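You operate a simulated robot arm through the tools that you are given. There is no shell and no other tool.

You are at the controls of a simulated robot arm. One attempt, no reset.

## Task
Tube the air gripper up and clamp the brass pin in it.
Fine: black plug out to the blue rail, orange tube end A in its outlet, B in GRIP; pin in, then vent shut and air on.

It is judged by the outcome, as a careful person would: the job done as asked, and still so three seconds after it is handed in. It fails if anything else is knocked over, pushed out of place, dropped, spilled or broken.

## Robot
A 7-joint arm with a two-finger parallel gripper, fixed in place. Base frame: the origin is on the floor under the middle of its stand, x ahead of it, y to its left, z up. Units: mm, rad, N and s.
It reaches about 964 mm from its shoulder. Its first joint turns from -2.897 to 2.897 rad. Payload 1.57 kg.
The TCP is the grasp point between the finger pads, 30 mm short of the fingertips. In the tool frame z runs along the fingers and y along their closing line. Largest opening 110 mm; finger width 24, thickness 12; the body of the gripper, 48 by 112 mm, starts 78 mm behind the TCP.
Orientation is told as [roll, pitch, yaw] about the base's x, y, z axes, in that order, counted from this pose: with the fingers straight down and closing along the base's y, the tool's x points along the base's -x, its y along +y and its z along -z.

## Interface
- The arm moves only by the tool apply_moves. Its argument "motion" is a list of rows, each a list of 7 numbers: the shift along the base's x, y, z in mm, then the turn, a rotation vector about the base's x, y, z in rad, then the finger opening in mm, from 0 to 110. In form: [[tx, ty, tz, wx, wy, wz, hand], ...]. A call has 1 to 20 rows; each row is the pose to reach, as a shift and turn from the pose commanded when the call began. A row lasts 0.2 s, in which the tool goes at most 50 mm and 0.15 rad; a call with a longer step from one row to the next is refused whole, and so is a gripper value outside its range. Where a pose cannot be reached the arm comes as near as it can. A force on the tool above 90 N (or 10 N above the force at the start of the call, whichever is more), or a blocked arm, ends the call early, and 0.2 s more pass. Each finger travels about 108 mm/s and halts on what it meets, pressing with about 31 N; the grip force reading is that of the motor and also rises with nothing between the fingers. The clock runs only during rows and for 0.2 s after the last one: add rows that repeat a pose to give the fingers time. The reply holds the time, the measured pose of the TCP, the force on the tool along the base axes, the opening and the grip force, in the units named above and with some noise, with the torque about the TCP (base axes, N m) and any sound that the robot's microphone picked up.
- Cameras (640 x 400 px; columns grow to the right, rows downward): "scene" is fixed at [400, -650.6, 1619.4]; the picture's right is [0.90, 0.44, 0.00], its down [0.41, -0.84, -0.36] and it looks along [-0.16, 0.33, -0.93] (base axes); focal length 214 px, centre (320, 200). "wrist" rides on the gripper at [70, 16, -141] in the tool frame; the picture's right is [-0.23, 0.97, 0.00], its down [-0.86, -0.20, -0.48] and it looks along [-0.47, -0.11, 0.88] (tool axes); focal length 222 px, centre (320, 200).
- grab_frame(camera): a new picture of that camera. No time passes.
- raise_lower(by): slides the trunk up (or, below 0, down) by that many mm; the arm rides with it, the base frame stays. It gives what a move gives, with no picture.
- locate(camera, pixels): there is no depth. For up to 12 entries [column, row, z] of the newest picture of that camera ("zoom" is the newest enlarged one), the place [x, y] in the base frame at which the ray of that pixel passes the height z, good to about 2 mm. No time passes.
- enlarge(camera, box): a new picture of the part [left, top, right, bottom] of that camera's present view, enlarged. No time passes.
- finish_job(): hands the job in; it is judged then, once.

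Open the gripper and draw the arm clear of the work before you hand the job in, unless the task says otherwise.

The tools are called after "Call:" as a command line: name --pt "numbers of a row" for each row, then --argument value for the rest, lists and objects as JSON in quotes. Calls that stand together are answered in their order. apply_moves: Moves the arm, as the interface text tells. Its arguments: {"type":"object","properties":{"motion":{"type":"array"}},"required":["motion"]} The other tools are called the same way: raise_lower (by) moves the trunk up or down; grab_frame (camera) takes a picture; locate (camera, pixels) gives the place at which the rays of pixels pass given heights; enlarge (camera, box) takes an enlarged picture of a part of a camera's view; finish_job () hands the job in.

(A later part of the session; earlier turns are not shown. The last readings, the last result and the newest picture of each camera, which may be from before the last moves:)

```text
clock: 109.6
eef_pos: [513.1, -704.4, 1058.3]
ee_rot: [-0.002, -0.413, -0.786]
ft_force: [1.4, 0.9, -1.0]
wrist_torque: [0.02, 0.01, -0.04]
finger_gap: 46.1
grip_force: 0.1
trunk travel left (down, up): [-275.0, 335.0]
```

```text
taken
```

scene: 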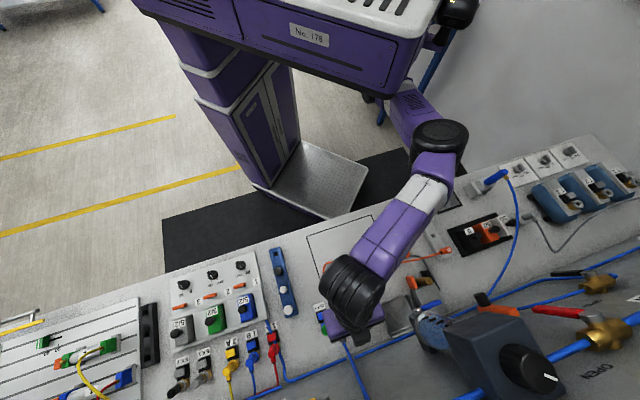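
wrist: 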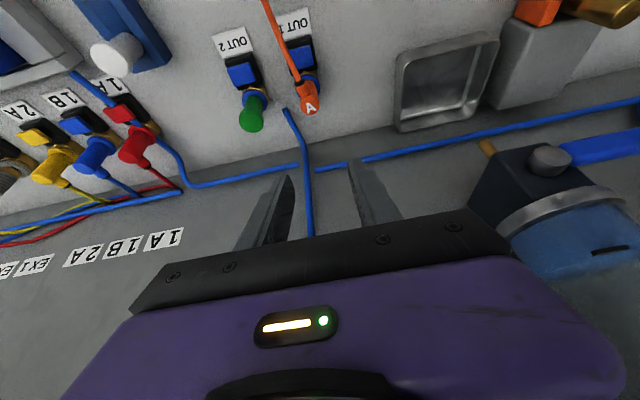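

Next, end B. I'll retreat to the robot side and move over to B at (718,-386.5) with the hand turned back to yaw≈0.7.

Call:
apply_moves --pt "-16 41 0 0 0 0 46" --pt "-32 82 0 0 0 0 46" --pt "-48 124 0 0 0 0 46" --pt "-27 140 0 0 0 0.1245 46" --pt "-6 156 0 0 0 0.249 46" --pt "15 172 0 0 0 0.3735 46" --pt "36 188 0 0 0 0.498 46" --pt "57 204 0 0 0 0.6225 46" --pt "78 220 0 0 0 0.747 46" --pt "100 236 0 0 0 0.8715 46" --pt "121 252 0 0 0 0.996 46" --pt "142 268 0 0 0 1.1205 46" --pt "163 284 0 0 0 1.245 46" --pt "184 300 0 0 0 1.3695 46" --pt "204.5 317.5 0 0 0 1.494 46" --pt "204.5 317.5 0 0 0 1.494 46" --pt "204.5 317.5 0 0 0 1.494 46"

Call:
grab_frame --camera "wrist"

Call:
grab_frame --camera "scene"

```text
clock: 113.2
eef_pos: [718.9, -386.3, 1061.8]
ee_rot: [-0.002, -0.413, 0.709]
ft_force: [0.5, -0.2, -0.6]
wrist_torque: [-0.01, 0.01, -0.02]
finger_gap: 46.1
grip_force: 0.0
trunk travel left (down, up): [-275.0, 335.0]
```

```text
taken
```

wrist: 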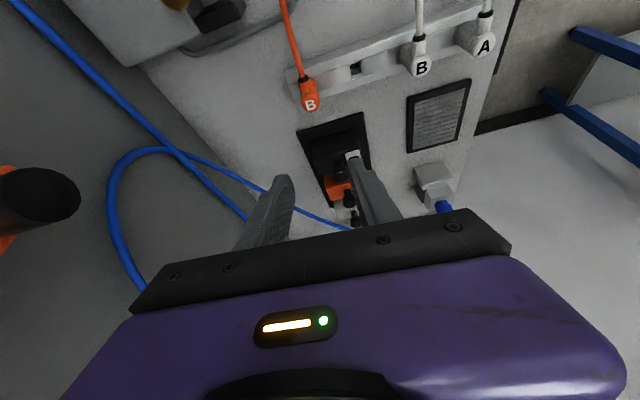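

```text
taken
```

scene: 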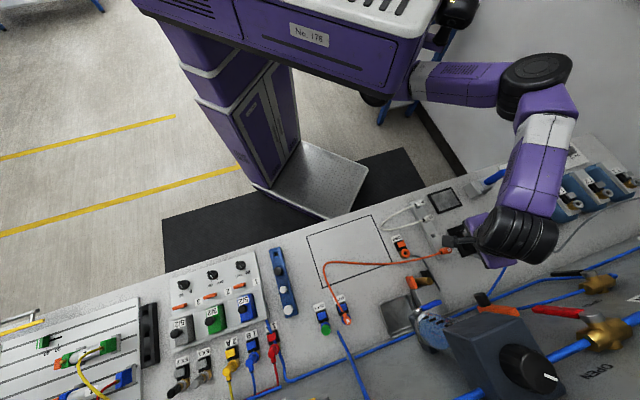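

Good position. I'll check the GRIP port area and pin in the scene view, and zoom on B.

Call:
enlarge --camera "scene" --box '[370, 225, 470, 300]'

Call:
enlarge --camera "wrist" --box '[260, 50, 360, 150]'

Call:
enlarge --camera "scene" --box '[310, 250, 400, 340]'

```text
5.33 times, centred on (420, 262) of scene
```

zoom: 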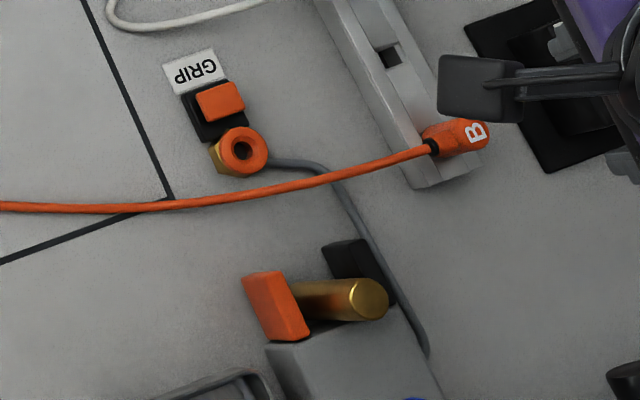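

```text
4.00 times, centred on (310, 100) of wrist
```

zoom: 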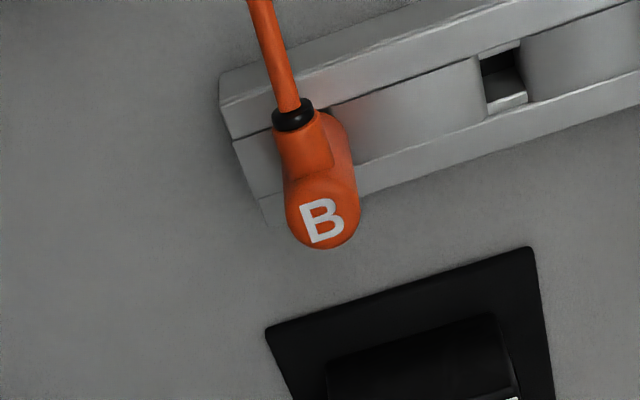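

```text
4.44 times, centred on (355, 295) of scene
```

zoom: 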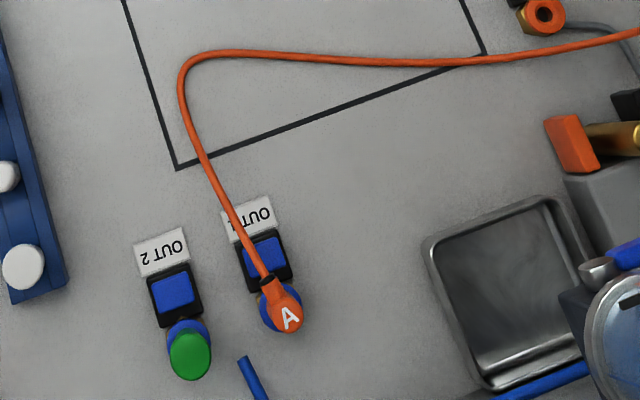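

All good. Locating B's top from the wrist view.

Call:
locate --camera "wrist" --pixels '[[313.3, 103.75, 940], [313.3, 103.75, 936]]'

Call:
locate --camera "scene" --pixels '[[449.3, 249.8, 940], [404.9, 252.5, 899], [405.2, 252.9, 901]]'

```text
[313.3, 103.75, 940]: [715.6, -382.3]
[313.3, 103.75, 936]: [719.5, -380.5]
```

```text
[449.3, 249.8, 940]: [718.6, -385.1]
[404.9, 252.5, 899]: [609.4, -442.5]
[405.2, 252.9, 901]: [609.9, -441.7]
```

B ≈(718,-385.7). Descending to z≈944 around B in steps.

Call:
apply_moves --pt "-0.9 0.6 -25 0 0 0 46" --pt "-0.9 0.6 -50 0 0 0 46" --pt "-0.9 0.6 -75 0 0 0 46" --pt "-0.9 0.6 -95 0 0 0 46" --pt "-0.9 0.6 -108 0 0 0 46" --pt "-0.9 0.6 -118 0 0 0 46" --pt "-0.9 0.6 -118 0 0 0 46"

Call:
grab_frame --camera "wrist"

Call:
enlarge --camera "wrist" --box '[240, 80, 400, 220]'

```text
clock: 114.8
eef_pos: [715.9, -386.9, 940.8]
ee_rot: [-0.002, -0.414, 0.71]
ft_force: [0.5, -0.3, -0.3]
wrist_torque: [0.02, -0.04, 0.02]
finger_gap: 46.3
grip_force: 0.2
trunk travel left (down, up): [-275.0, 335.0]
```

```text
taken
```

wrist: 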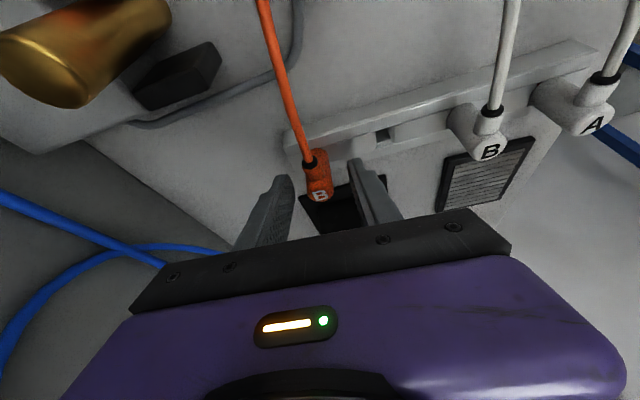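

```text
2.86 times, centred on (320, 150) of wrist
```

zoom: 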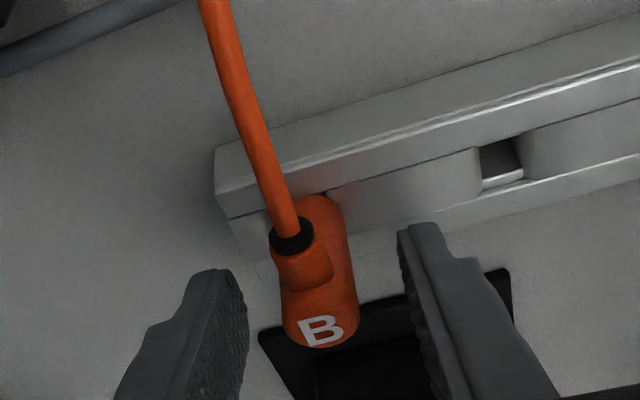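

B is ~2.5 mm left of the finger midpoint; I'll shift and close.

Call:
apply_moves --pt "1.3 -1.5 0 0 0 0 46" --pt "1.3 -1.5 0 0 0 0 34" --pt "1.3 -1.5 0 0 0 0 24" --pt "1.3 -1.5 0 0 0 0 14" --pt "1.3 -1.5 0 0 0 0 10" --pt "1.3 -1.5 0 0 0 0 10"

Call:
enlarge --camera "wrist" --box '[240, 80, 400, 220]'

```text
clock: 116.2
eef_pos: [717.2, -386.6, 940.2]
ee_rot: [-0.001, -0.414, 0.711]
ft_force: [-3.8, 4.3, -0.3]
wrist_torque: [0.21, 0.22, 0.02]
finger_gap: 18.2
grip_force: 31.0
trunk travel left (down, up): [-275.0, 335.0]
```

```text
2.86 times, centred on (320, 150) of wrist
```

zoom: 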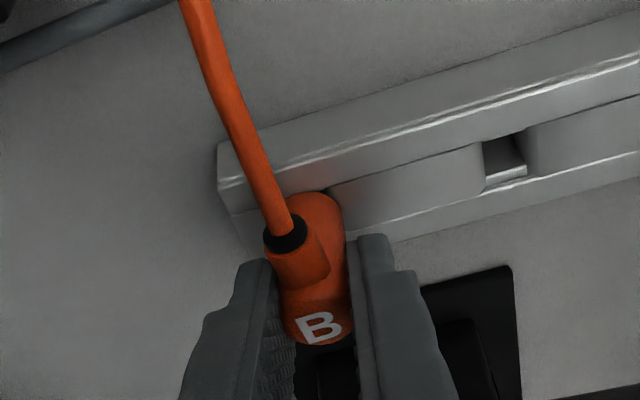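

Gripped with small side load. Lifting B.

Call:
apply_moves --pt "-0.4 0.5 0 0 0 0 10" --pt "-0.4 0.5 5 0 0 0 10" --pt "-0.4 0.5 12 0 0 0 10" --pt "-0.4 0.5 25 0 0 0 10" --pt "-0.4 0.5 45 0 0 0 10" --pt "-0.4 0.5 65 0 0 0 10" --pt "-0.4 0.5 80 0 0 0 10" --pt "-0.4 0.5 80 0 0 0 10"

Call:
grab_frame --camera "wrist"

Call:
grab_frame --camera "scene"

```text
clock: 118.0
eef_pos: [718.0, -385.9, 1023.2]
ee_rot: [-0.001, -0.413, 0.71]
ft_force: [1.0, 0.2, -0.5]
wrist_torque: [0.01, 0.01, 0.04]
finger_gap: 18.3
grip_force: 30.9
trunk travel left (down, up): [-275.0, 335.0]
```

```text
taken
```

wrist: 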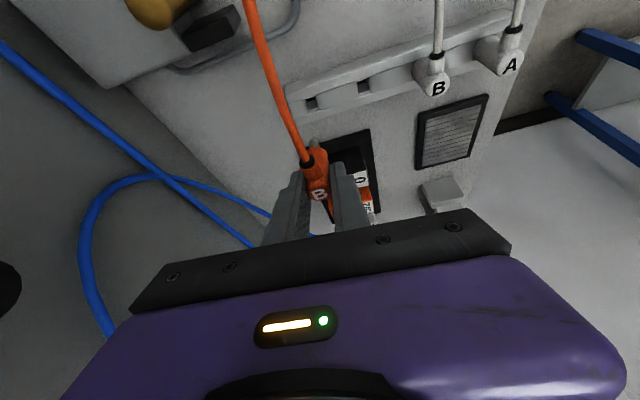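

```text
taken
```

scene: 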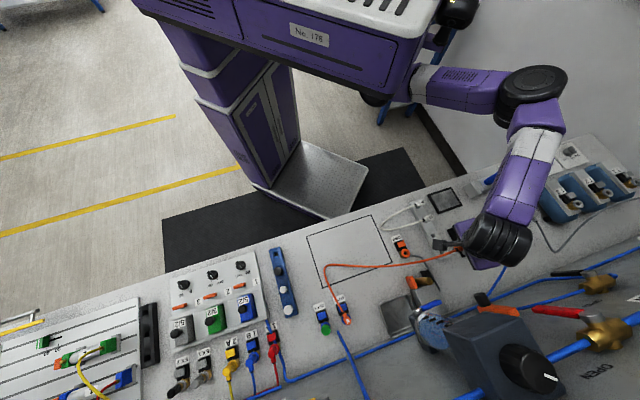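

B is free. I'll carry it to above the GRIP port (≈(610,-442)), turning −0.41 rad so its tube leaves away from the pin.

Call:
apply_moves --pt "-27 -14 5 0 0 -0.1 10" --pt "-54 -28 5 0 0 -0.2 10" --pt "-81 -42 5 0 0 -0.3 10" --pt "-108 -55.8 5 0 0 -0.41 10" --pt "-108 -55.8 5 0 0 -0.41 10" --pt "-108 -55.8 5 0 0 -0.41 10"

Call:
grab_frame --camera "wrist"

Call:
enlarge --camera "wrist" --box '[250, 60, 390, 200]'

Call:
grab_frame --camera "scene"

```text
clock: 119.4
eef_pos: [608.4, -442.4, 1025.5]
ee_rot: [-0.002, -0.414, 0.3]
ft_force: [0.2, -0.1, -0.9]
wrist_torque: [0.0, 0.02, -0.02]
finger_gap: 18.1
grip_force: 30.6
trunk travel left (down, up): [-275.0, 335.0]
```

```text
taken
```

wrist: 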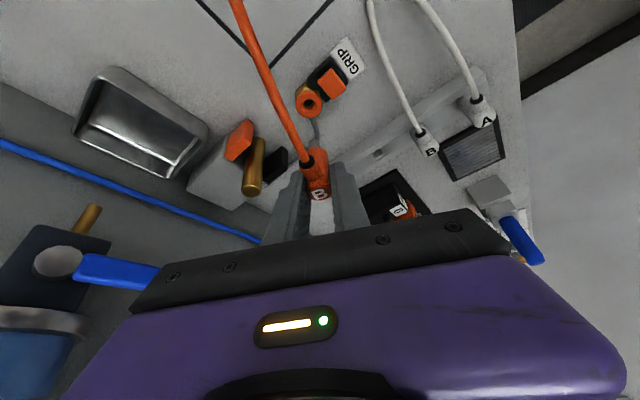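

```text
2.86 times, centred on (320, 130) of wrist
```

zoom: 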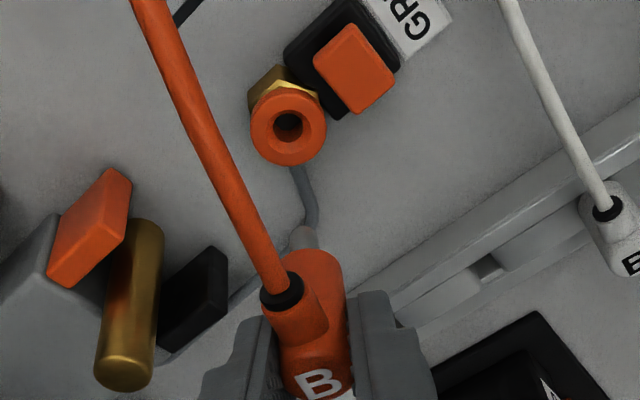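

```text
taken
```

scene: 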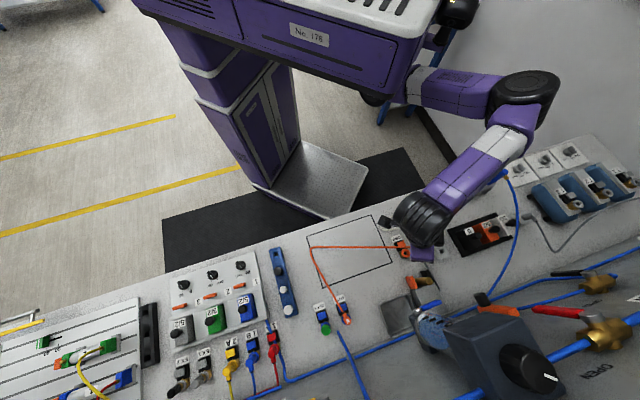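

The GRIP hole at zoom (288,125) matches the aligned prediction. Descending to z≈978 and re-checking.

Call:
apply_moves --pt "0 0 -16 0 0 0 10" --pt "0 0 -32 0 0 0 10" --pt "0 0 -48 0 0 0 10" --pt "0 0 -48 0 0 0 10"

Call:
grab_frame --camera "wrist"

Call:
enlarge --camera "wrist" --box '[270, 80, 370, 180]'

```text
clock: 120.4
eef_pos: [610.3, -441.4, 978.7]
ee_rot: [-0.003, -0.414, 0.299]
ft_force: [-0.7, 0.3, -0.2]
wrist_torque: [-0.03, -0.03, 0.02]
finger_gap: 18.1
grip_force: 30.9
trunk travel left (down, up): [-275.0, 335.0]
```

```text
taken
```

wrist: 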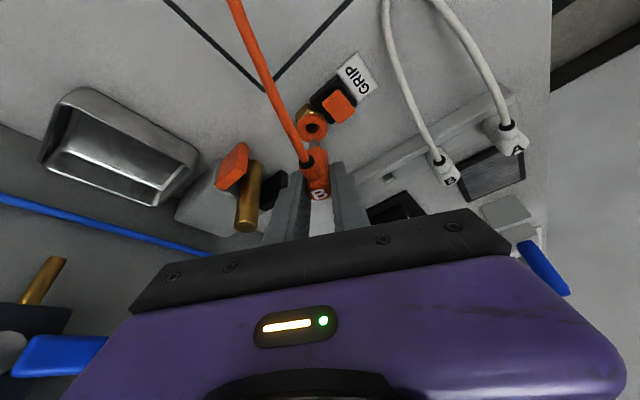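

```text
4.00 times, centred on (320, 130) of wrist
```

zoom: 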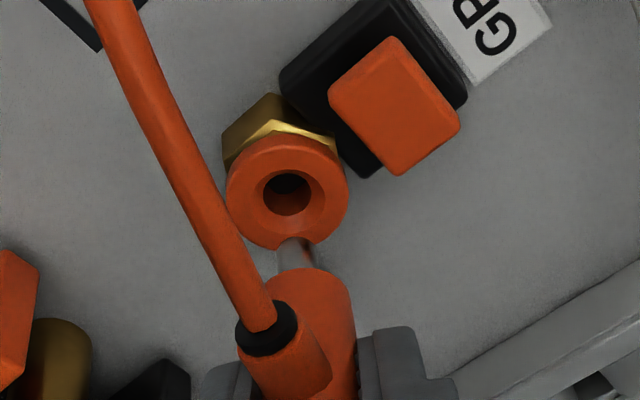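

Good. Descend another 12 mm and check.

Call:
apply_moves --pt "0 0 -4 0 0 0 10" --pt "0 0 -8 0 0 0 10" --pt "0 0 -12 0 0 0 10" --pt "0 0 -12 0 0 0 10"

Call:
enlarge --camera "wrist" --box '[285, 100, 345, 160]'

```text
clock: 121.4
eef_pos: [610.9, -441.3, 965.8]
ee_rot: [-0.003, -0.411, 0.298]
ft_force: [-1.0, 0.0, -1.1]
wrist_torque: [-0.04, -0.05, 0.01]
finger_gap: 18.3
grip_force: 30.5
trunk travel left (down, up): [-275.0, 335.0]
```

```text
6.67 times, centred on (315, 130) of wrist
```

zoom: 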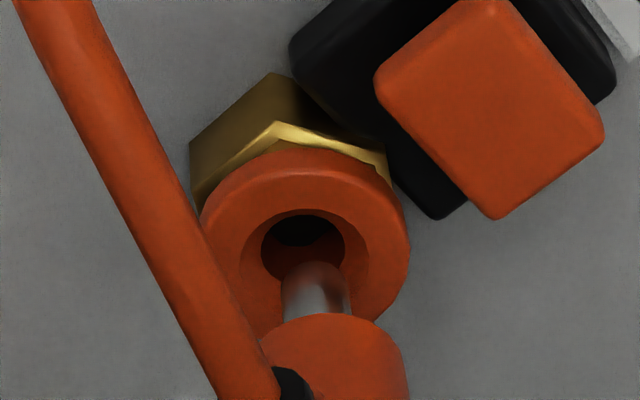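

The spigot is ~1.3 mm right of the hole. I'll shift (+0.4,-1.2) and descend 5 mm.

Call:
apply_moves --pt "0.4 -1.2 -2 0 0 0 10" --pt "0.4 -1.2 -5 0 0 0 10" --pt "0.4 -1.2 -5 0 0 0 10"

Call:
enlarge --camera "wrist" --box '[285, 100, 345, 160]'

```text
clock: 122.2
eef_pos: [610.8, -443.0, 962.7]
ee_rot: [-0.002, -0.415, 0.298]
ft_force: [-0.4, -0.4, 0.1]
wrist_torque: [0.0, -0.01, -0.01]
finger_gap: 18.2
grip_force: 31.4
trunk travel left (down, up): [-275.0, 335.0]
```

```text
6.67 times, centred on (315, 130) of wrist
```

zoom: 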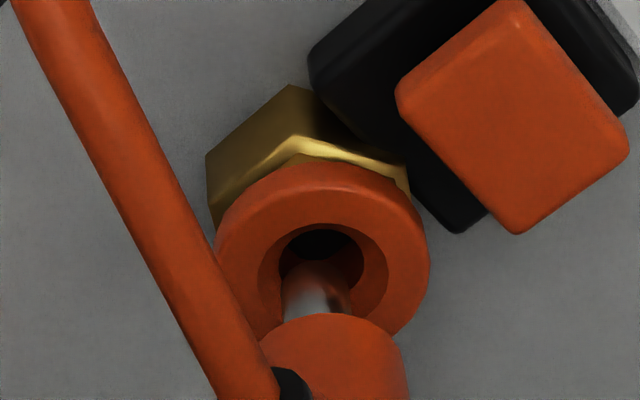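

Well aligned now. Continue down 6 mm.

Call:
apply_moves --pt "0 0.2 -2 0 0 0 10" --pt "0 0.2 -4 0 0 0 10" --pt "0 0.2 -6 0 0 0 10" --pt "0 0.2 -6 0 0 0 10"

Call:
enlarge --camera "wrist" --box '[285, 100, 345, 160]'

```text
clock: 123.2
eef_pos: [610.2, -443.2, 955.8]
ee_rot: [-0.002, -0.413, 0.299]
ft_force: [-0.4, 0.5, 0.1]
wrist_torque: [-0.03, 0.0, -0.01]
finger_gap: 18.1
grip_force: 31.1
trunk travel left (down, up): [-275.0, 335.0]
```

```text
6.67 times, centred on (315, 130) of wrist
```

zoom: 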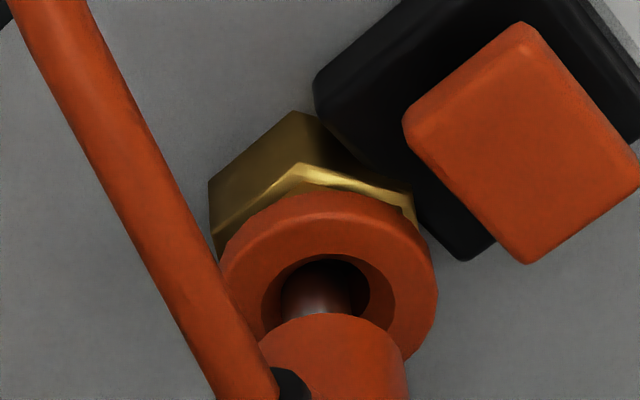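

Slight over-shift (~1 mm). Correct (-0.2,+0.8) and continue down.

Call:
apply_moves --pt "-0.2 0.8 -1 0 0 0 10" --pt "-0.2 0.8 -3 0 0 0 10" --pt "-0.2 0.8 -5 0 0 0 10" --pt "-0.2 0.8 -5 0 0 0 10"

Call:
enlarge --camera "wrist" --box '[285, 100, 345, 160]'

```text
clock: 124.2
eef_pos: [610.4, -442.6, 951.3]
ee_rot: [-0.002, -0.413, 0.298]
ft_force: [0.4, 0.2, -0.6]
wrist_torque: [-0.01, 0.0, 0.02]
finger_gap: 18.2
grip_force: 31.0
trunk travel left (down, up): [-275.0, 335.0]
```

```text
6.67 times, centred on (315, 130) of wrist
```

zoom: 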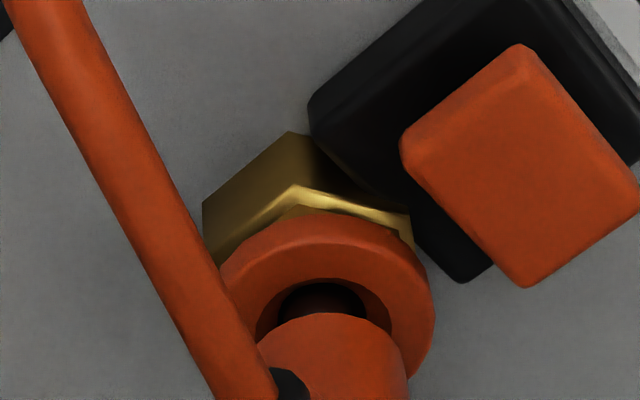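

Spigot is inside the hole with no side force. Pressing further down until seated.

Call:
apply_moves --pt "0 0 -2 0 0 0 10" --pt "0 0 -4 0 0 0 10" --pt "0 0 -6 0 0 0 10" --pt "0 0 -6 0 0 0 10"

Call:
enlarge --camera "wrist" --box '[285, 100, 345, 160]'

```text
clock: 125.2
eef_pos: [611.1, -442.7, 945.2]
ee_rot: [-0.004, -0.414, 0.298]
ft_force: [-0.3, -1.1, 3.6]
wrist_torque: [-0.04, -0.01, 0.01]
finger_gap: 18.0
grip_force: 30.5
trunk travel left (down, up): [-275.0, 335.0]
```

```text
6.67 times, centred on (315, 130) of wrist
```

zoom: 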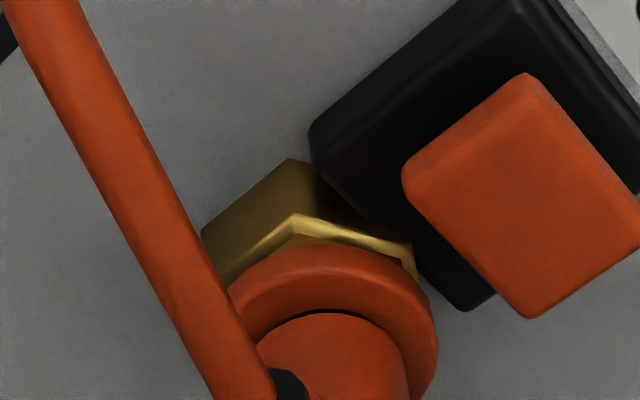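

Resistance is just starting at z=945. Pressing a further 5 mm.

Call:
apply_moves --pt "0 0 -2 0 0 0 10" --pt "0 0 -4 0 0 0 10" --pt "0 0 -5 0 0 0 10" --pt "0 0 -5 0 0 0 10"

Call:
enlarge --camera "wrist" --box '[270, 90, 370, 190]'

```text
clock: 126.2
eef_pos: [611.9, -441.7, 940.8]
ee_rot: [-0.003, -0.413, 0.298]
ft_force: [-2.7, 0.8, 29.5]
wrist_torque: [0.07, 0.21, 0.0]
finger_gap: 18.0
grip_force: 31.2
trunk travel left (down, up): [-275.0, 335.0]
```

```text
4.00 times, centred on (320, 140) of wrist
```

zoom: 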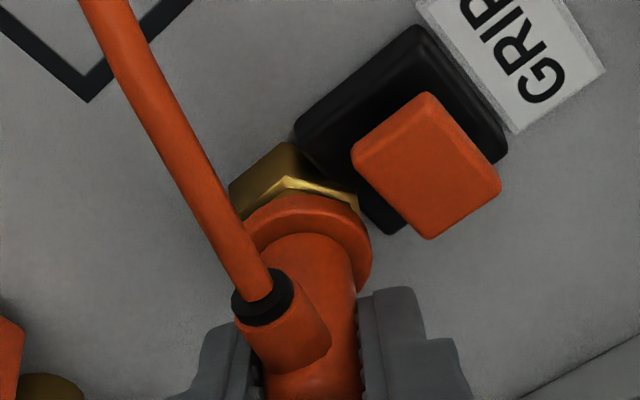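

29.5 N — B appears seated. Pull test: raise gently to see if it's locked.

Call:
apply_moves --pt "0 0 2 0 0 0 10" --pt "0 0 4 0 0 0 10" --pt "0 0 4 0 0 0 10"

Call:
enlarge --camera "wrist" --box '[270, 90, 370, 190]'

```text
clock: 127.0
eef_pos: [611.3, -441.4, 941.2]
ee_rot: [0.001, -0.413, 0.298]
ft_force: [4.4, -6.4, -11.6]
wrist_torque: [-0.37, -0.3, -0.02]
finger_gap: 18.4
grip_force: 31.2
trunk travel left (down, up): [-275.0, 335.0]
```

```text
4.00 times, centred on (320, 140) of wrist
```

zoom: 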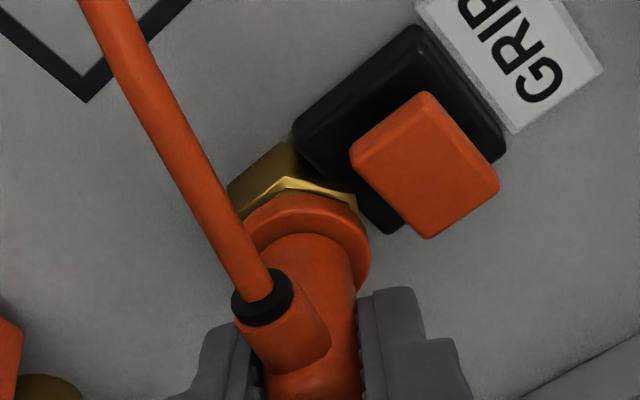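

It holds against 11.6 N. A bit more to confirm.

Call:
apply_moves --pt "0 0 1 0 0 0 10" --pt "0 0 2 0 0 0 10" --pt "0 0 2 0 0 0 10"

```text
clock: 127.8
eef_pos: [610.7, -441.4, 944.4]
ee_rot: [0.0, -0.411, 0.298]
ft_force: [5.4, -7.2, -23.9]
wrist_torque: [-0.32, -0.25, -0.02]
finger_gap: 18.3
grip_force: 30.9
trunk travel left (down, up): [-275.0, 335.0]
```

24 N and still held — B is locked in GRIP. Releasing and rising straight up.

Call:
apply_moves --pt "0 0 -1.5 0 0 0 10" --pt "0 0 -1.5 0 0 0 24" --pt "0 0 -1.5 0 0 0 36" --pt "0 0 10 0 0 0 44" --pt "0 0 40 0 0 0 46" --pt "0 0 80 0 0 0 46" --pt "0 0 110 0 0 0 46" --pt "0 0 110 0 0 0 46"

Call:
grab_frame --camera "wrist"

Call:
grab_frame --camera "scene"

Call:
enlarge --camera "wrist" --box '[230, 50, 390, 180]'

```text
clock: 129.6
eef_pos: [611.7, -439.2, 1055.7]
ee_rot: [-0.002, -0.413, 0.298]
ft_force: [-0.1, -0.3, 0.6]
wrist_torque: [-0.03, -0.01, 0.03]
finger_gap: 46.0
grip_force: 0.2
trunk travel left (down, up): [-275.0, 335.0]
```

```text
taken
```

wrist: 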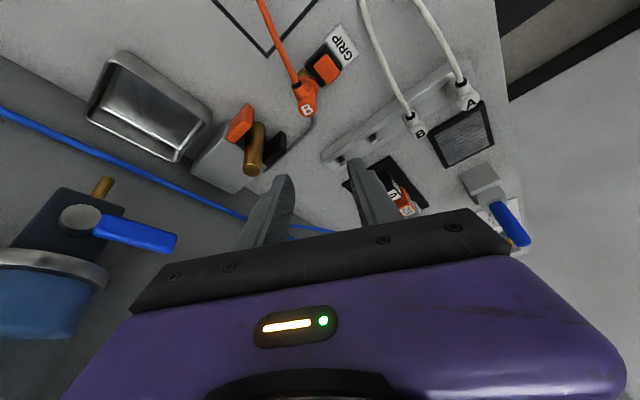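

```text
taken
```

scene: 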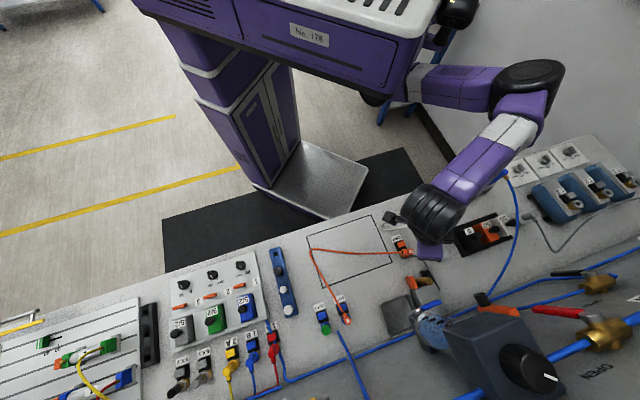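

```text
3.08 times, centred on (310, 115) of wrist
```

zoom: 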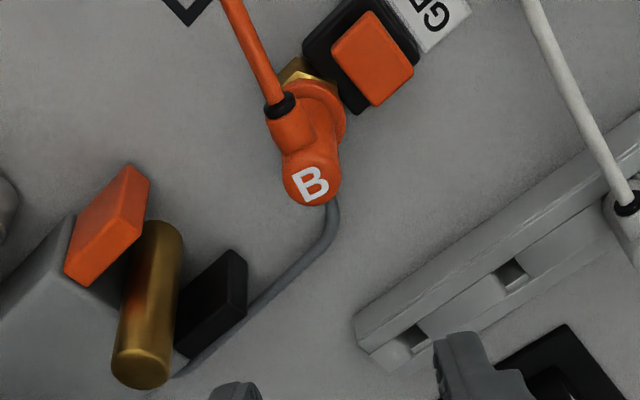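

B is locked, the tube is clear of the pin, and the pin stands between the jaws. Now the valves: VENT first. I'll retreat and raise while turning the hand back toward the left part of the panel.

Call:
apply_moves --pt "-10 5 25 0 0 0 30" --pt "-25 5 50 0 0 -0.13 10" --pt "-45 -5 75 0 0 -0.26 0" --pt "-65 -18 94 0 0 -0.39 0" --pt "-85 -30 94 0 0 -0.52 0" --pt "-105 -42 94 0 0 -0.65 0" --pt "-120 -52 94 0 0 -0.78 0" --pt "-131 -61 94 0 0 -0.91 0" --pt "-140 -80 94 0 0 -1.04 0" --pt "-150 -100 94 0 0 -1.17 0" --pt "-165 -120 94 0 0 -1.3 0" --pt "-180 -140 94 0 0 -1.43 0" --pt "-195 -160 94 0 0 -1.56 0" --pt "-210 -180 94 0 0 -1.69 0" --pt "-212 -181 94 0 0 -1.78 0" --pt "-212 -181 94 0 0 -1.78 0"

Call:
grab_frame --camera "wrist"

Call:
grab_frame --camera "scene"

```text
clock: 133.0
eef_pos: [399.3, -622.5, 1149.8]
ee_rot: [-0.002, -0.414, -1.484]
ft_force: [-0.3, 0.4, 0.8]
wrist_torque: [0.01, 0.02, -0.03]
finger_gap: 0.0
grip_force: 21.3
trunk travel left (down, up): [-275.0, 335.0]
```

```text
taken
```

wrist: 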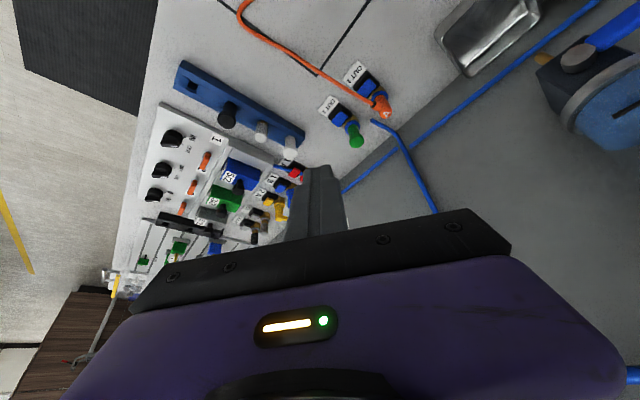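

```text
taken
```

scene: 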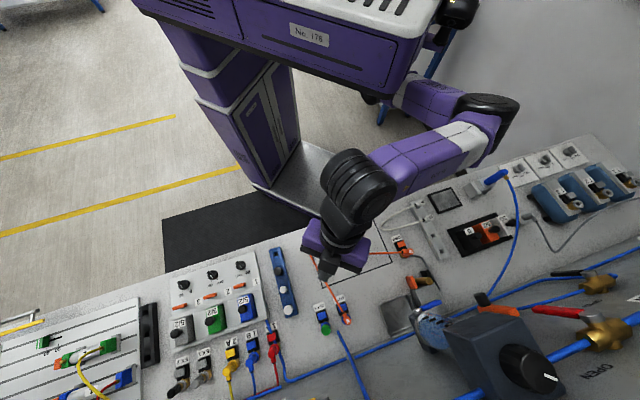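

Now I'll tilt the fingers further outward (to ~1.0 rad) and raise, moving a bit outward, to look at the VENT valve.

Call:
apply_moves --pt "-2 -15 20 -0.117 -0.0102 0 0" --pt "-4 -30 40 -0.234 -0.0204 0 0" --pt "-6 -45 60 -0.351 -0.0306 0 0" --pt "-8 -60 80 -0.468 -0.0408 0 0" --pt "-8 -60 95 -0.585 -0.051 0 0" --pt "-8 -60 95 -0.585 -0.051 0 0"

Call:
grab_frame --camera "wrist"

Call:
grab_frame --camera "scene"

```text
clock: 134.4
eef_pos: [391.4, -685.3, 1241.9]
ee_rot: [-0.007, -1.0, -1.479]
ft_force: [-1.1, -0.2, 0.0]
wrist_torque: [-0.03, -0.01, -0.02]
finger_gap: 0.0
grip_force: 22.0
trunk travel left (down, up): [-275.0, 335.0]
```

```text
taken
```

wrist: 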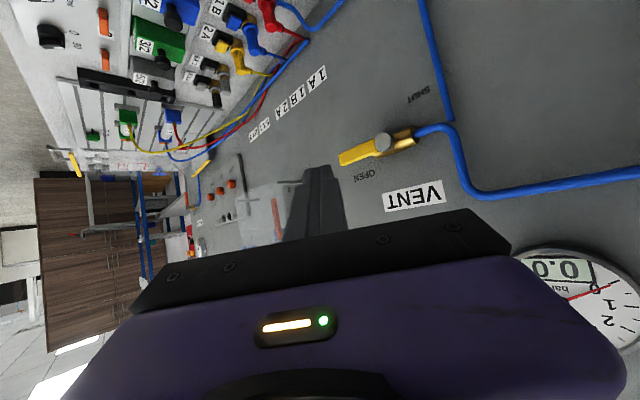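

```text
taken
```

scene: 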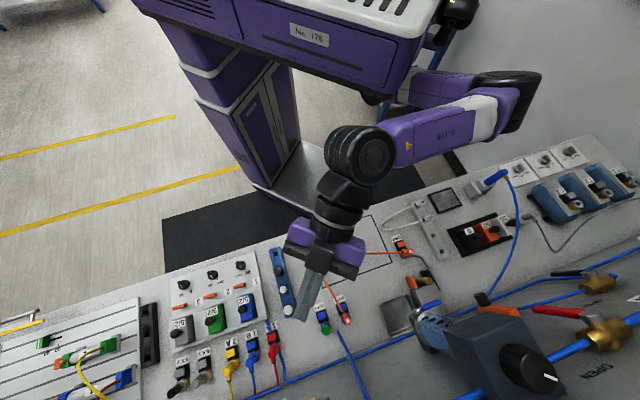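

The VENT valve is clearly visible: stem at (384,145), handle tip at (340,158). I'll enlarge it for accurate geometry.

Call:
enlarge --camera "wrist" --box '[320, 80, 460, 220]'

Call:
locate --camera "wrist" --pixels '[[384, 143, 1170], [384, 143, 1180], [384, 143, 1190], [340, 158, 1170], [340, 158, 1180], [340, 158, 1190]]'

```text
2.86 times, centred on (390, 150) of wrist
```

zoom: 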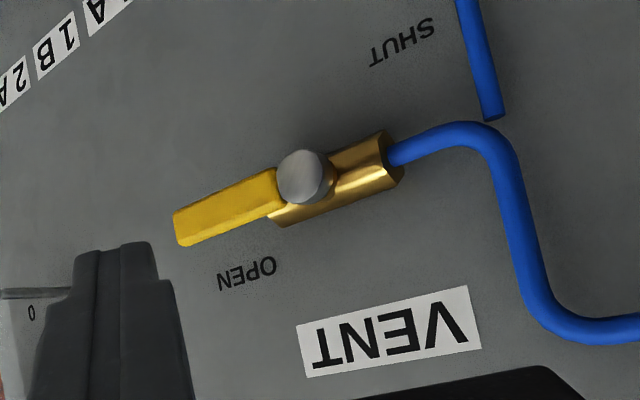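

```text
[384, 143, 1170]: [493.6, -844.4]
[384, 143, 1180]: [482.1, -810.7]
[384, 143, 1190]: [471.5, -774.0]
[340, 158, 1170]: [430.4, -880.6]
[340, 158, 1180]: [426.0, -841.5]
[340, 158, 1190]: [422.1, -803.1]
```

VENT stem ≈(480,-803,1182), handle tip ≈(427,-853,1177), pointing −u (open). I'll turn the hand slightly (yaw −1.2) and move to a standoff above the handle.

Call:
apply_moves --pt "1 -20 0 0 0 0.07 0" --pt "2 -40 0 0 0 0.14 0" --pt "3 -60 0 0 0 0.21 0" --pt "5 -80 0 0 0 0.279 0" --pt "6.2 -105 -2 0 0 0.279 0" --pt "6.2 -105 -2 0 0 0.279 0" --pt "6.2 -105 -2 0 0 0.279 0"

Call:
grab_frame --camera "wrist"

Call:
enlarge --camera "wrist" --box '[250, 80, 450, 220]'

Call:
grab_frame --camera "scene"

```text
clock: 136.2
eef_pos: [454.1, -781.7, 1231.4]
ee_rot: [-0.009, -0.988, -1.125]
ft_force: [-0.2, 0.2, 0.0]
wrist_torque: [0.04, 0.0, 0.03]
finger_gap: 0.0
grip_force: 21.6
trunk travel left (down, up): [-275.0, 335.0]
stopped in row 7: the arm was blocked; the commanded pose is now the measured one
```

```text
taken
```

wrist: 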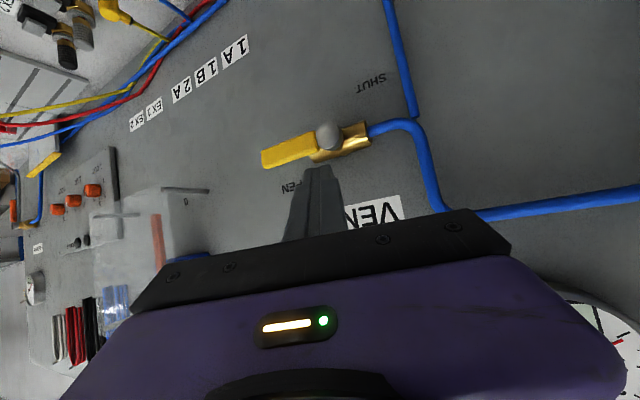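

```text
2.86 times, centred on (350, 150) of wrist
```

zoom: 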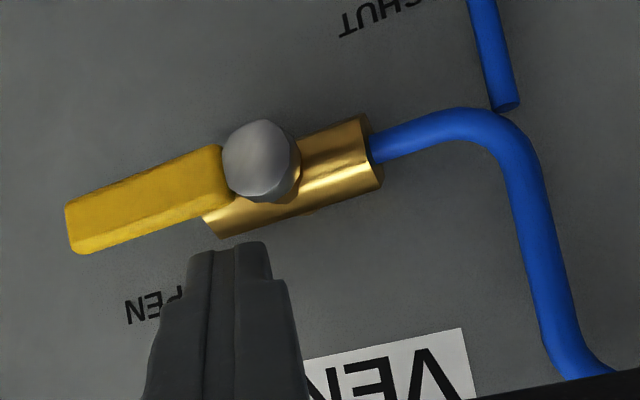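

```text
taken
```

scene: 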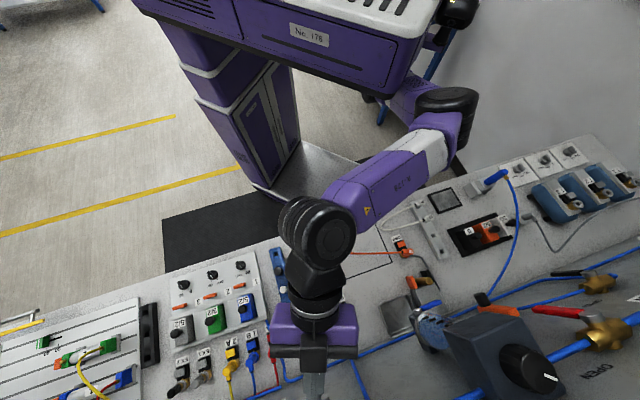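

The arm hit a joint limit with that yaw; the straighter yaw (−1.48) worked before. I'll back off a little, turn back to yaw≈−1.48 and go to a standoff in front of and above the handle.

Call:
apply_moves --pt "-12 12 10 0 0 0 0" --pt "-25 22 18 0 0 0 0" --pt "-32 15 18 0 0 -0.118 0" --pt "-38 5 18 0 0 -0.236 0" --pt "-39.7 -2 18 0 0 -0.354 0" --pt "-39.7 -6 18 0 0 -0.354 0" --pt "-39.7 -6 18 0 0 -0.354 0"

Call:
grab_frame --camera "wrist"

Call:
enlarge --camera "wrist" --box '[270, 80, 430, 220]'

```text
clock: 137.8
eef_pos: [411.4, -785.2, 1252.7]
ee_rot: [-0.009, -0.988, -1.479]
ft_force: [0.0, -0.5, 0.1]
wrist_torque: [0.01, 0.01, 0.01]
finger_gap: 0.0
grip_force: 20.9
trunk travel left (down, up): [-275.0, 335.0]
```

```text
taken
```

wrist: 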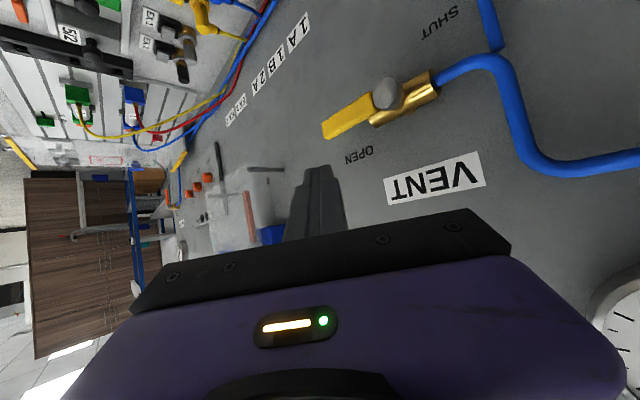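

```text
2.86 times, centred on (350, 150) of wrist
```

zoom: 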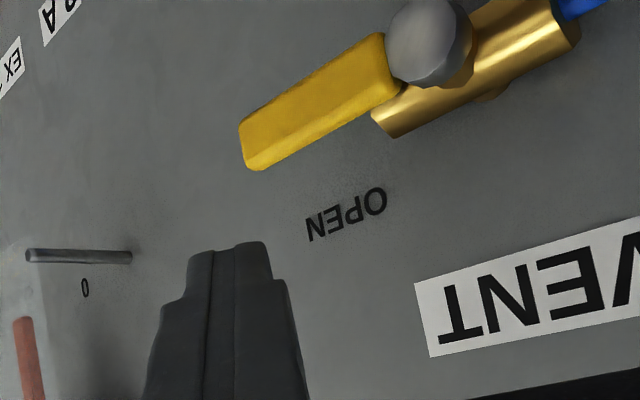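

Refined: VENT stem at (u −229.5, v 908.5, z 1180.5), handle horizontal with its tip at u −301.5. I'll advance the closed fingertips over the handle (47 mm outward, above it).

Call:
apply_moves --pt "11 -11 0 0 0 0 0" --pt "22 -22.5 -1 0 0 0 0" --pt "32.7 -33.7 -3 0 0 0 0" --pt "32.7 -33.7 -3 0 0 0 0"

Call:
grab_frame --camera "wrist"

Call:
enlarge --camera "wrist" --box '[250, 60, 430, 220]'

Call:
enlarge --camera "scene" --box '[240, 320, 400, 400]'

```text
clock: 138.8
eef_pos: [445.8, -821.0, 1249.5]
ee_rot: [-0.007, -0.988, -1.48]
ft_force: [-0.6, 0.4, 0.2]
wrist_torque: [0.0, -0.02, 0.01]
finger_gap: 0.0
grip_force: 21.1
trunk travel left (down, up): [-275.0, 335.0]
```

```text
taken
```

wrist: 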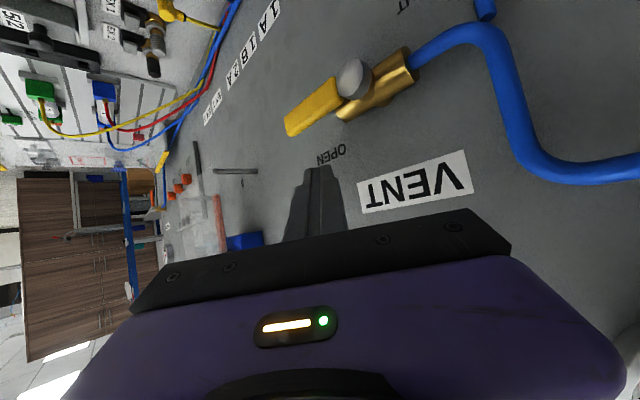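

```text
2.50 times, centred on (340, 140) of wrist
```

zoom: 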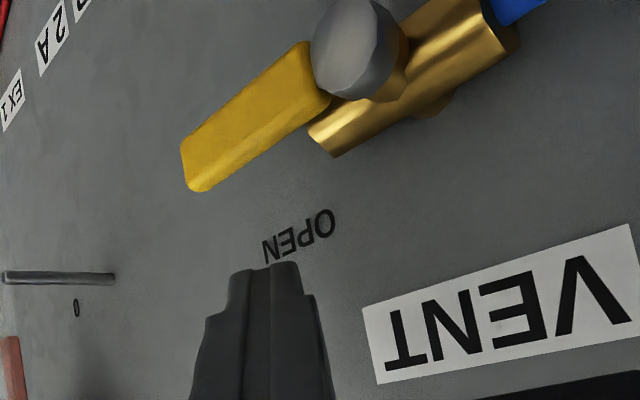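

```text
4.00 times, centred on (320, 360) of scene
```

zoom: 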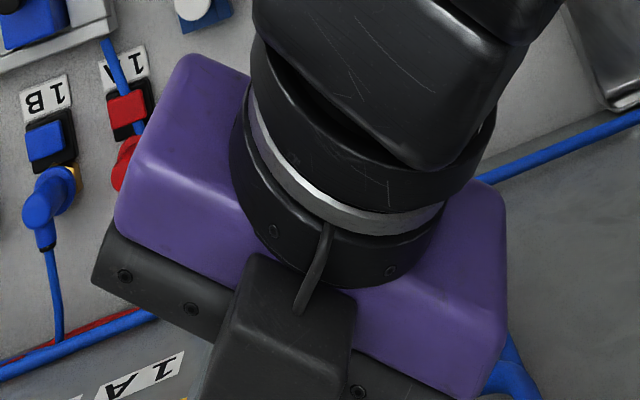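

The fingertips are above the handle (zoom (270,265)). Now I'll press down along the handle's arc for the first ~30°.

Call:
apply_moves --pt "0 0 -11 0 0 0 0" --pt "0 0 -21.5 0 0 0 0" --pt "-2.3 -2.3 -34.5 0 0 0 0" --pt "-4.3 -4.3 -43.7 0 0 0 0" --pt "-5.2 -5.2 -52.5 0 0 0 0" --pt "-5.8 -5.8 -60.9 0 0 0 0"

Call:
grab_frame --camera "wrist"

Call:
enlarge --camera "wrist" --box '[250, 60, 430, 220]'

```text
clock: 140.2
eef_pos: [439.2, -826.8, 1188.8]
ee_rot: [-0.009, -0.989, -1.479]
ft_force: [-0.3, 0.4, 0.0]
wrist_torque: [0.04, 0.02, 0.0]
finger_gap: 0.0
grip_force: 21.5
trunk travel left (down, up): [-275.0, 335.0]
```

```text
taken
```

wrist: 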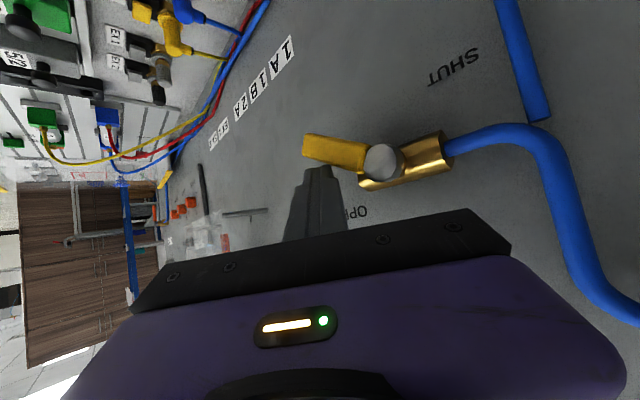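

```text
2.50 times, centred on (340, 140) of wrist
```

zoom: 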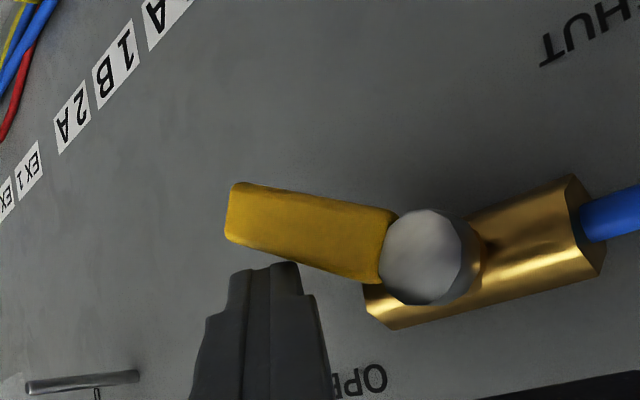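

The yellow handle is turning. Continuing along the arc toward SHUT (pointing down).

Call:
apply_moves --pt "0.4 0.4 -7.5 0 0 0 0" --pt "0.7 0.7 -15 0 0 0 0" --pt "2.8 2.8 -22 0 0 0 0" --pt "5.3 5.3 -28.6 0 0 0 0" --pt "9.2 9.2 -35 0 0 0 0" --pt "13.5 13.5 -41 0 0 0 0" --pt "18.7 18.7 -45.6 0 0 0 0"

Call:
grab_frame --camera "wrist"

Call:
enlarge --camera "wrist" --box '[250, 60, 430, 220]'

```text
clock: 141.8
eef_pos: [454.6, -808.7, 1143.0]
ee_rot: [-0.011, -0.988, -1.483]
ft_force: [-9.2, 2.4, 1.8]
wrist_torque: [-0.04, -0.2, 0.07]
finger_gap: 0.2
grip_force: 21.3
trunk travel left (down, up): [-275.0, 335.0]
```

```text
taken
```

wrist: 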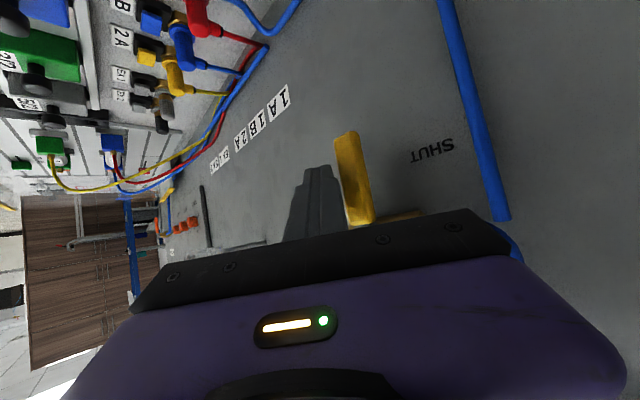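

```text
2.50 times, centred on (340, 140) of wrist
```

zoom: 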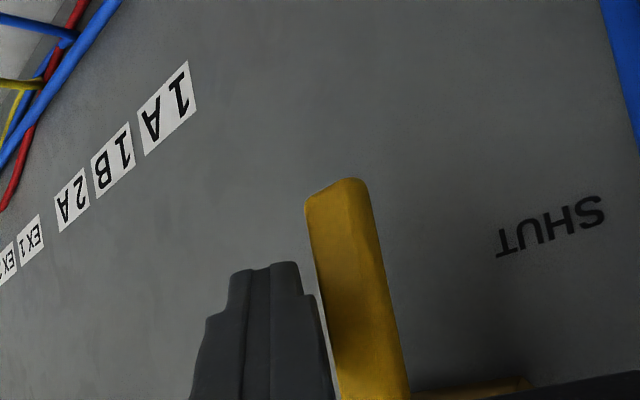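

The handle is now essentially vertical (pointing at SHUT). A final small push to make sure it reaches its stop.

Call:
apply_moves --pt "1.5 1.5 -1 0 0 0 0" --pt "3 3 -2 0 0 0 0" --pt "4.5 4.5 -2 0 0 0 0" --pt "4.5 4.5 -2 0 0 0 0"

Call:
enlarge --camera "wrist" --box '[250, 60, 430, 220]'

```text
clock: 142.8
eef_pos: [459.1, -804.5, 1140.7]
ee_rot: [-0.012, -0.991, -1.483]
ft_force: [-22.6, -4.5, 2.0]
wrist_torque: [0.01, -0.29, -0.14]
finger_gap: 0.0
grip_force: 20.9
trunk travel left (down, up): [-275.0, 335.0]
```

```text
2.50 times, centred on (340, 140) of wrist
```

zoom: 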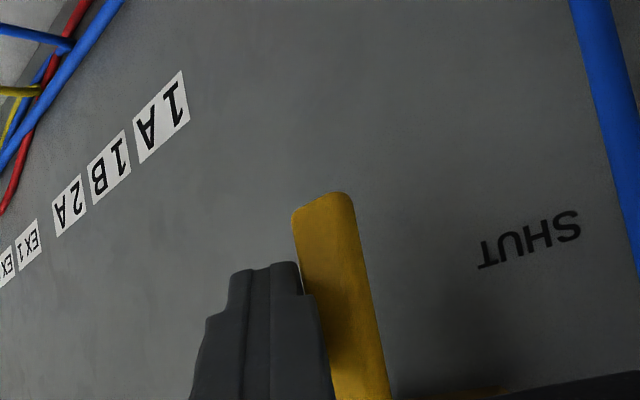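

Force rises to ~23 N. One more small push to confirm it's against the stop.

Call:
apply_moves --pt "1.2 1.2 0 0 0 0 0" --pt "2.4 2.4 0 0 0 0 0" --pt "2.4 2.4 0 0 0 0 0"

Call:
enlarge --camera "wrist" --box '[250, 60, 430, 220]'

```text
clock: 143.6
eef_pos: [459.8, -803.7, 1140.8]
ee_rot: [-0.01, -0.99, -1.486]
ft_force: [-30.2, -17.4, 1.8]
wrist_torque: [0.15, -0.32, -0.34]
finger_gap: 0.0
grip_force: 21.0
trunk travel left (down, up): [-275.0, 335.0]
```

```text
2.50 times, centred on (340, 140) of wrist
```

zoom: 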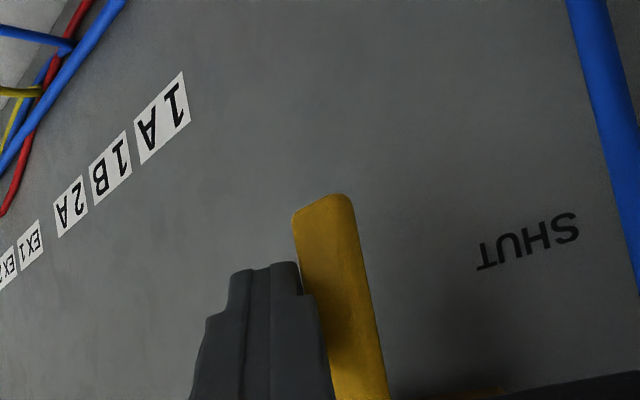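

The VENT handle is against its stop (35 N, no more movement) – vent shut. I'll move off the handle and back away from the panel.

Call:
apply_moves --pt "-5 -5 0 0 0 0 0" --pt "-10 -10 0 0 0 0 0" --pt "-30 12 5 0 0 0 0" --pt "-55 40 20 0 0 0 0" --pt "-75 62 50 0 0 0 0" --pt "-85 72 80 0 0 0 0" --pt "-85 72 90 0 0 0 0" --pt "-85 72 90 0 0 0 0"

Call:
grab_frame --camera "wrist"

Call:
enlarge --camera "wrist" --box '[310, 60, 470, 200]'

Call:
grab_frame --camera "scene"

```text
clock: 145.4
eef_pos: [383.2, -729.0, 1211.1]
ee_rot: [-0.048, -0.964, -1.447]
ft_force: [-0.1, 0.1, 0.7]
wrist_torque: [0.01, -0.01, 0.02]
finger_gap: 0.2
grip_force: 20.6
trunk travel left (down, up): [-275.0, 335.0]
```

```text
taken
```

wrist: 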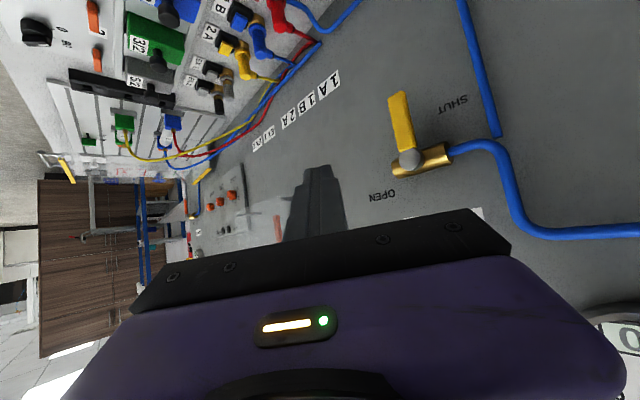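

```text
2.86 times, centred on (390, 130) of wrist
```

zoom: 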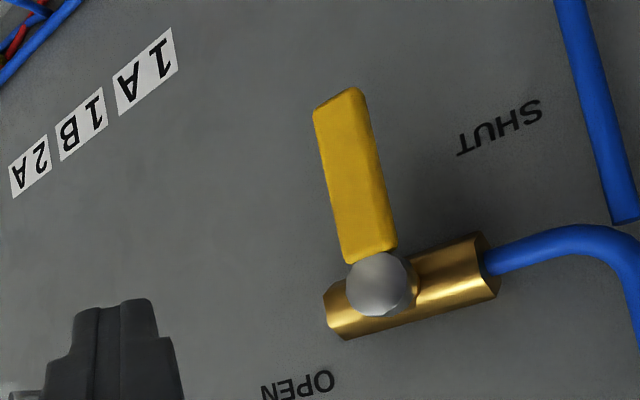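

```text
taken
```

scene: 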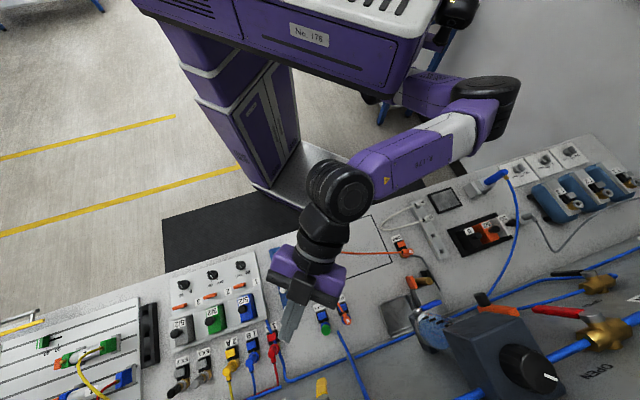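

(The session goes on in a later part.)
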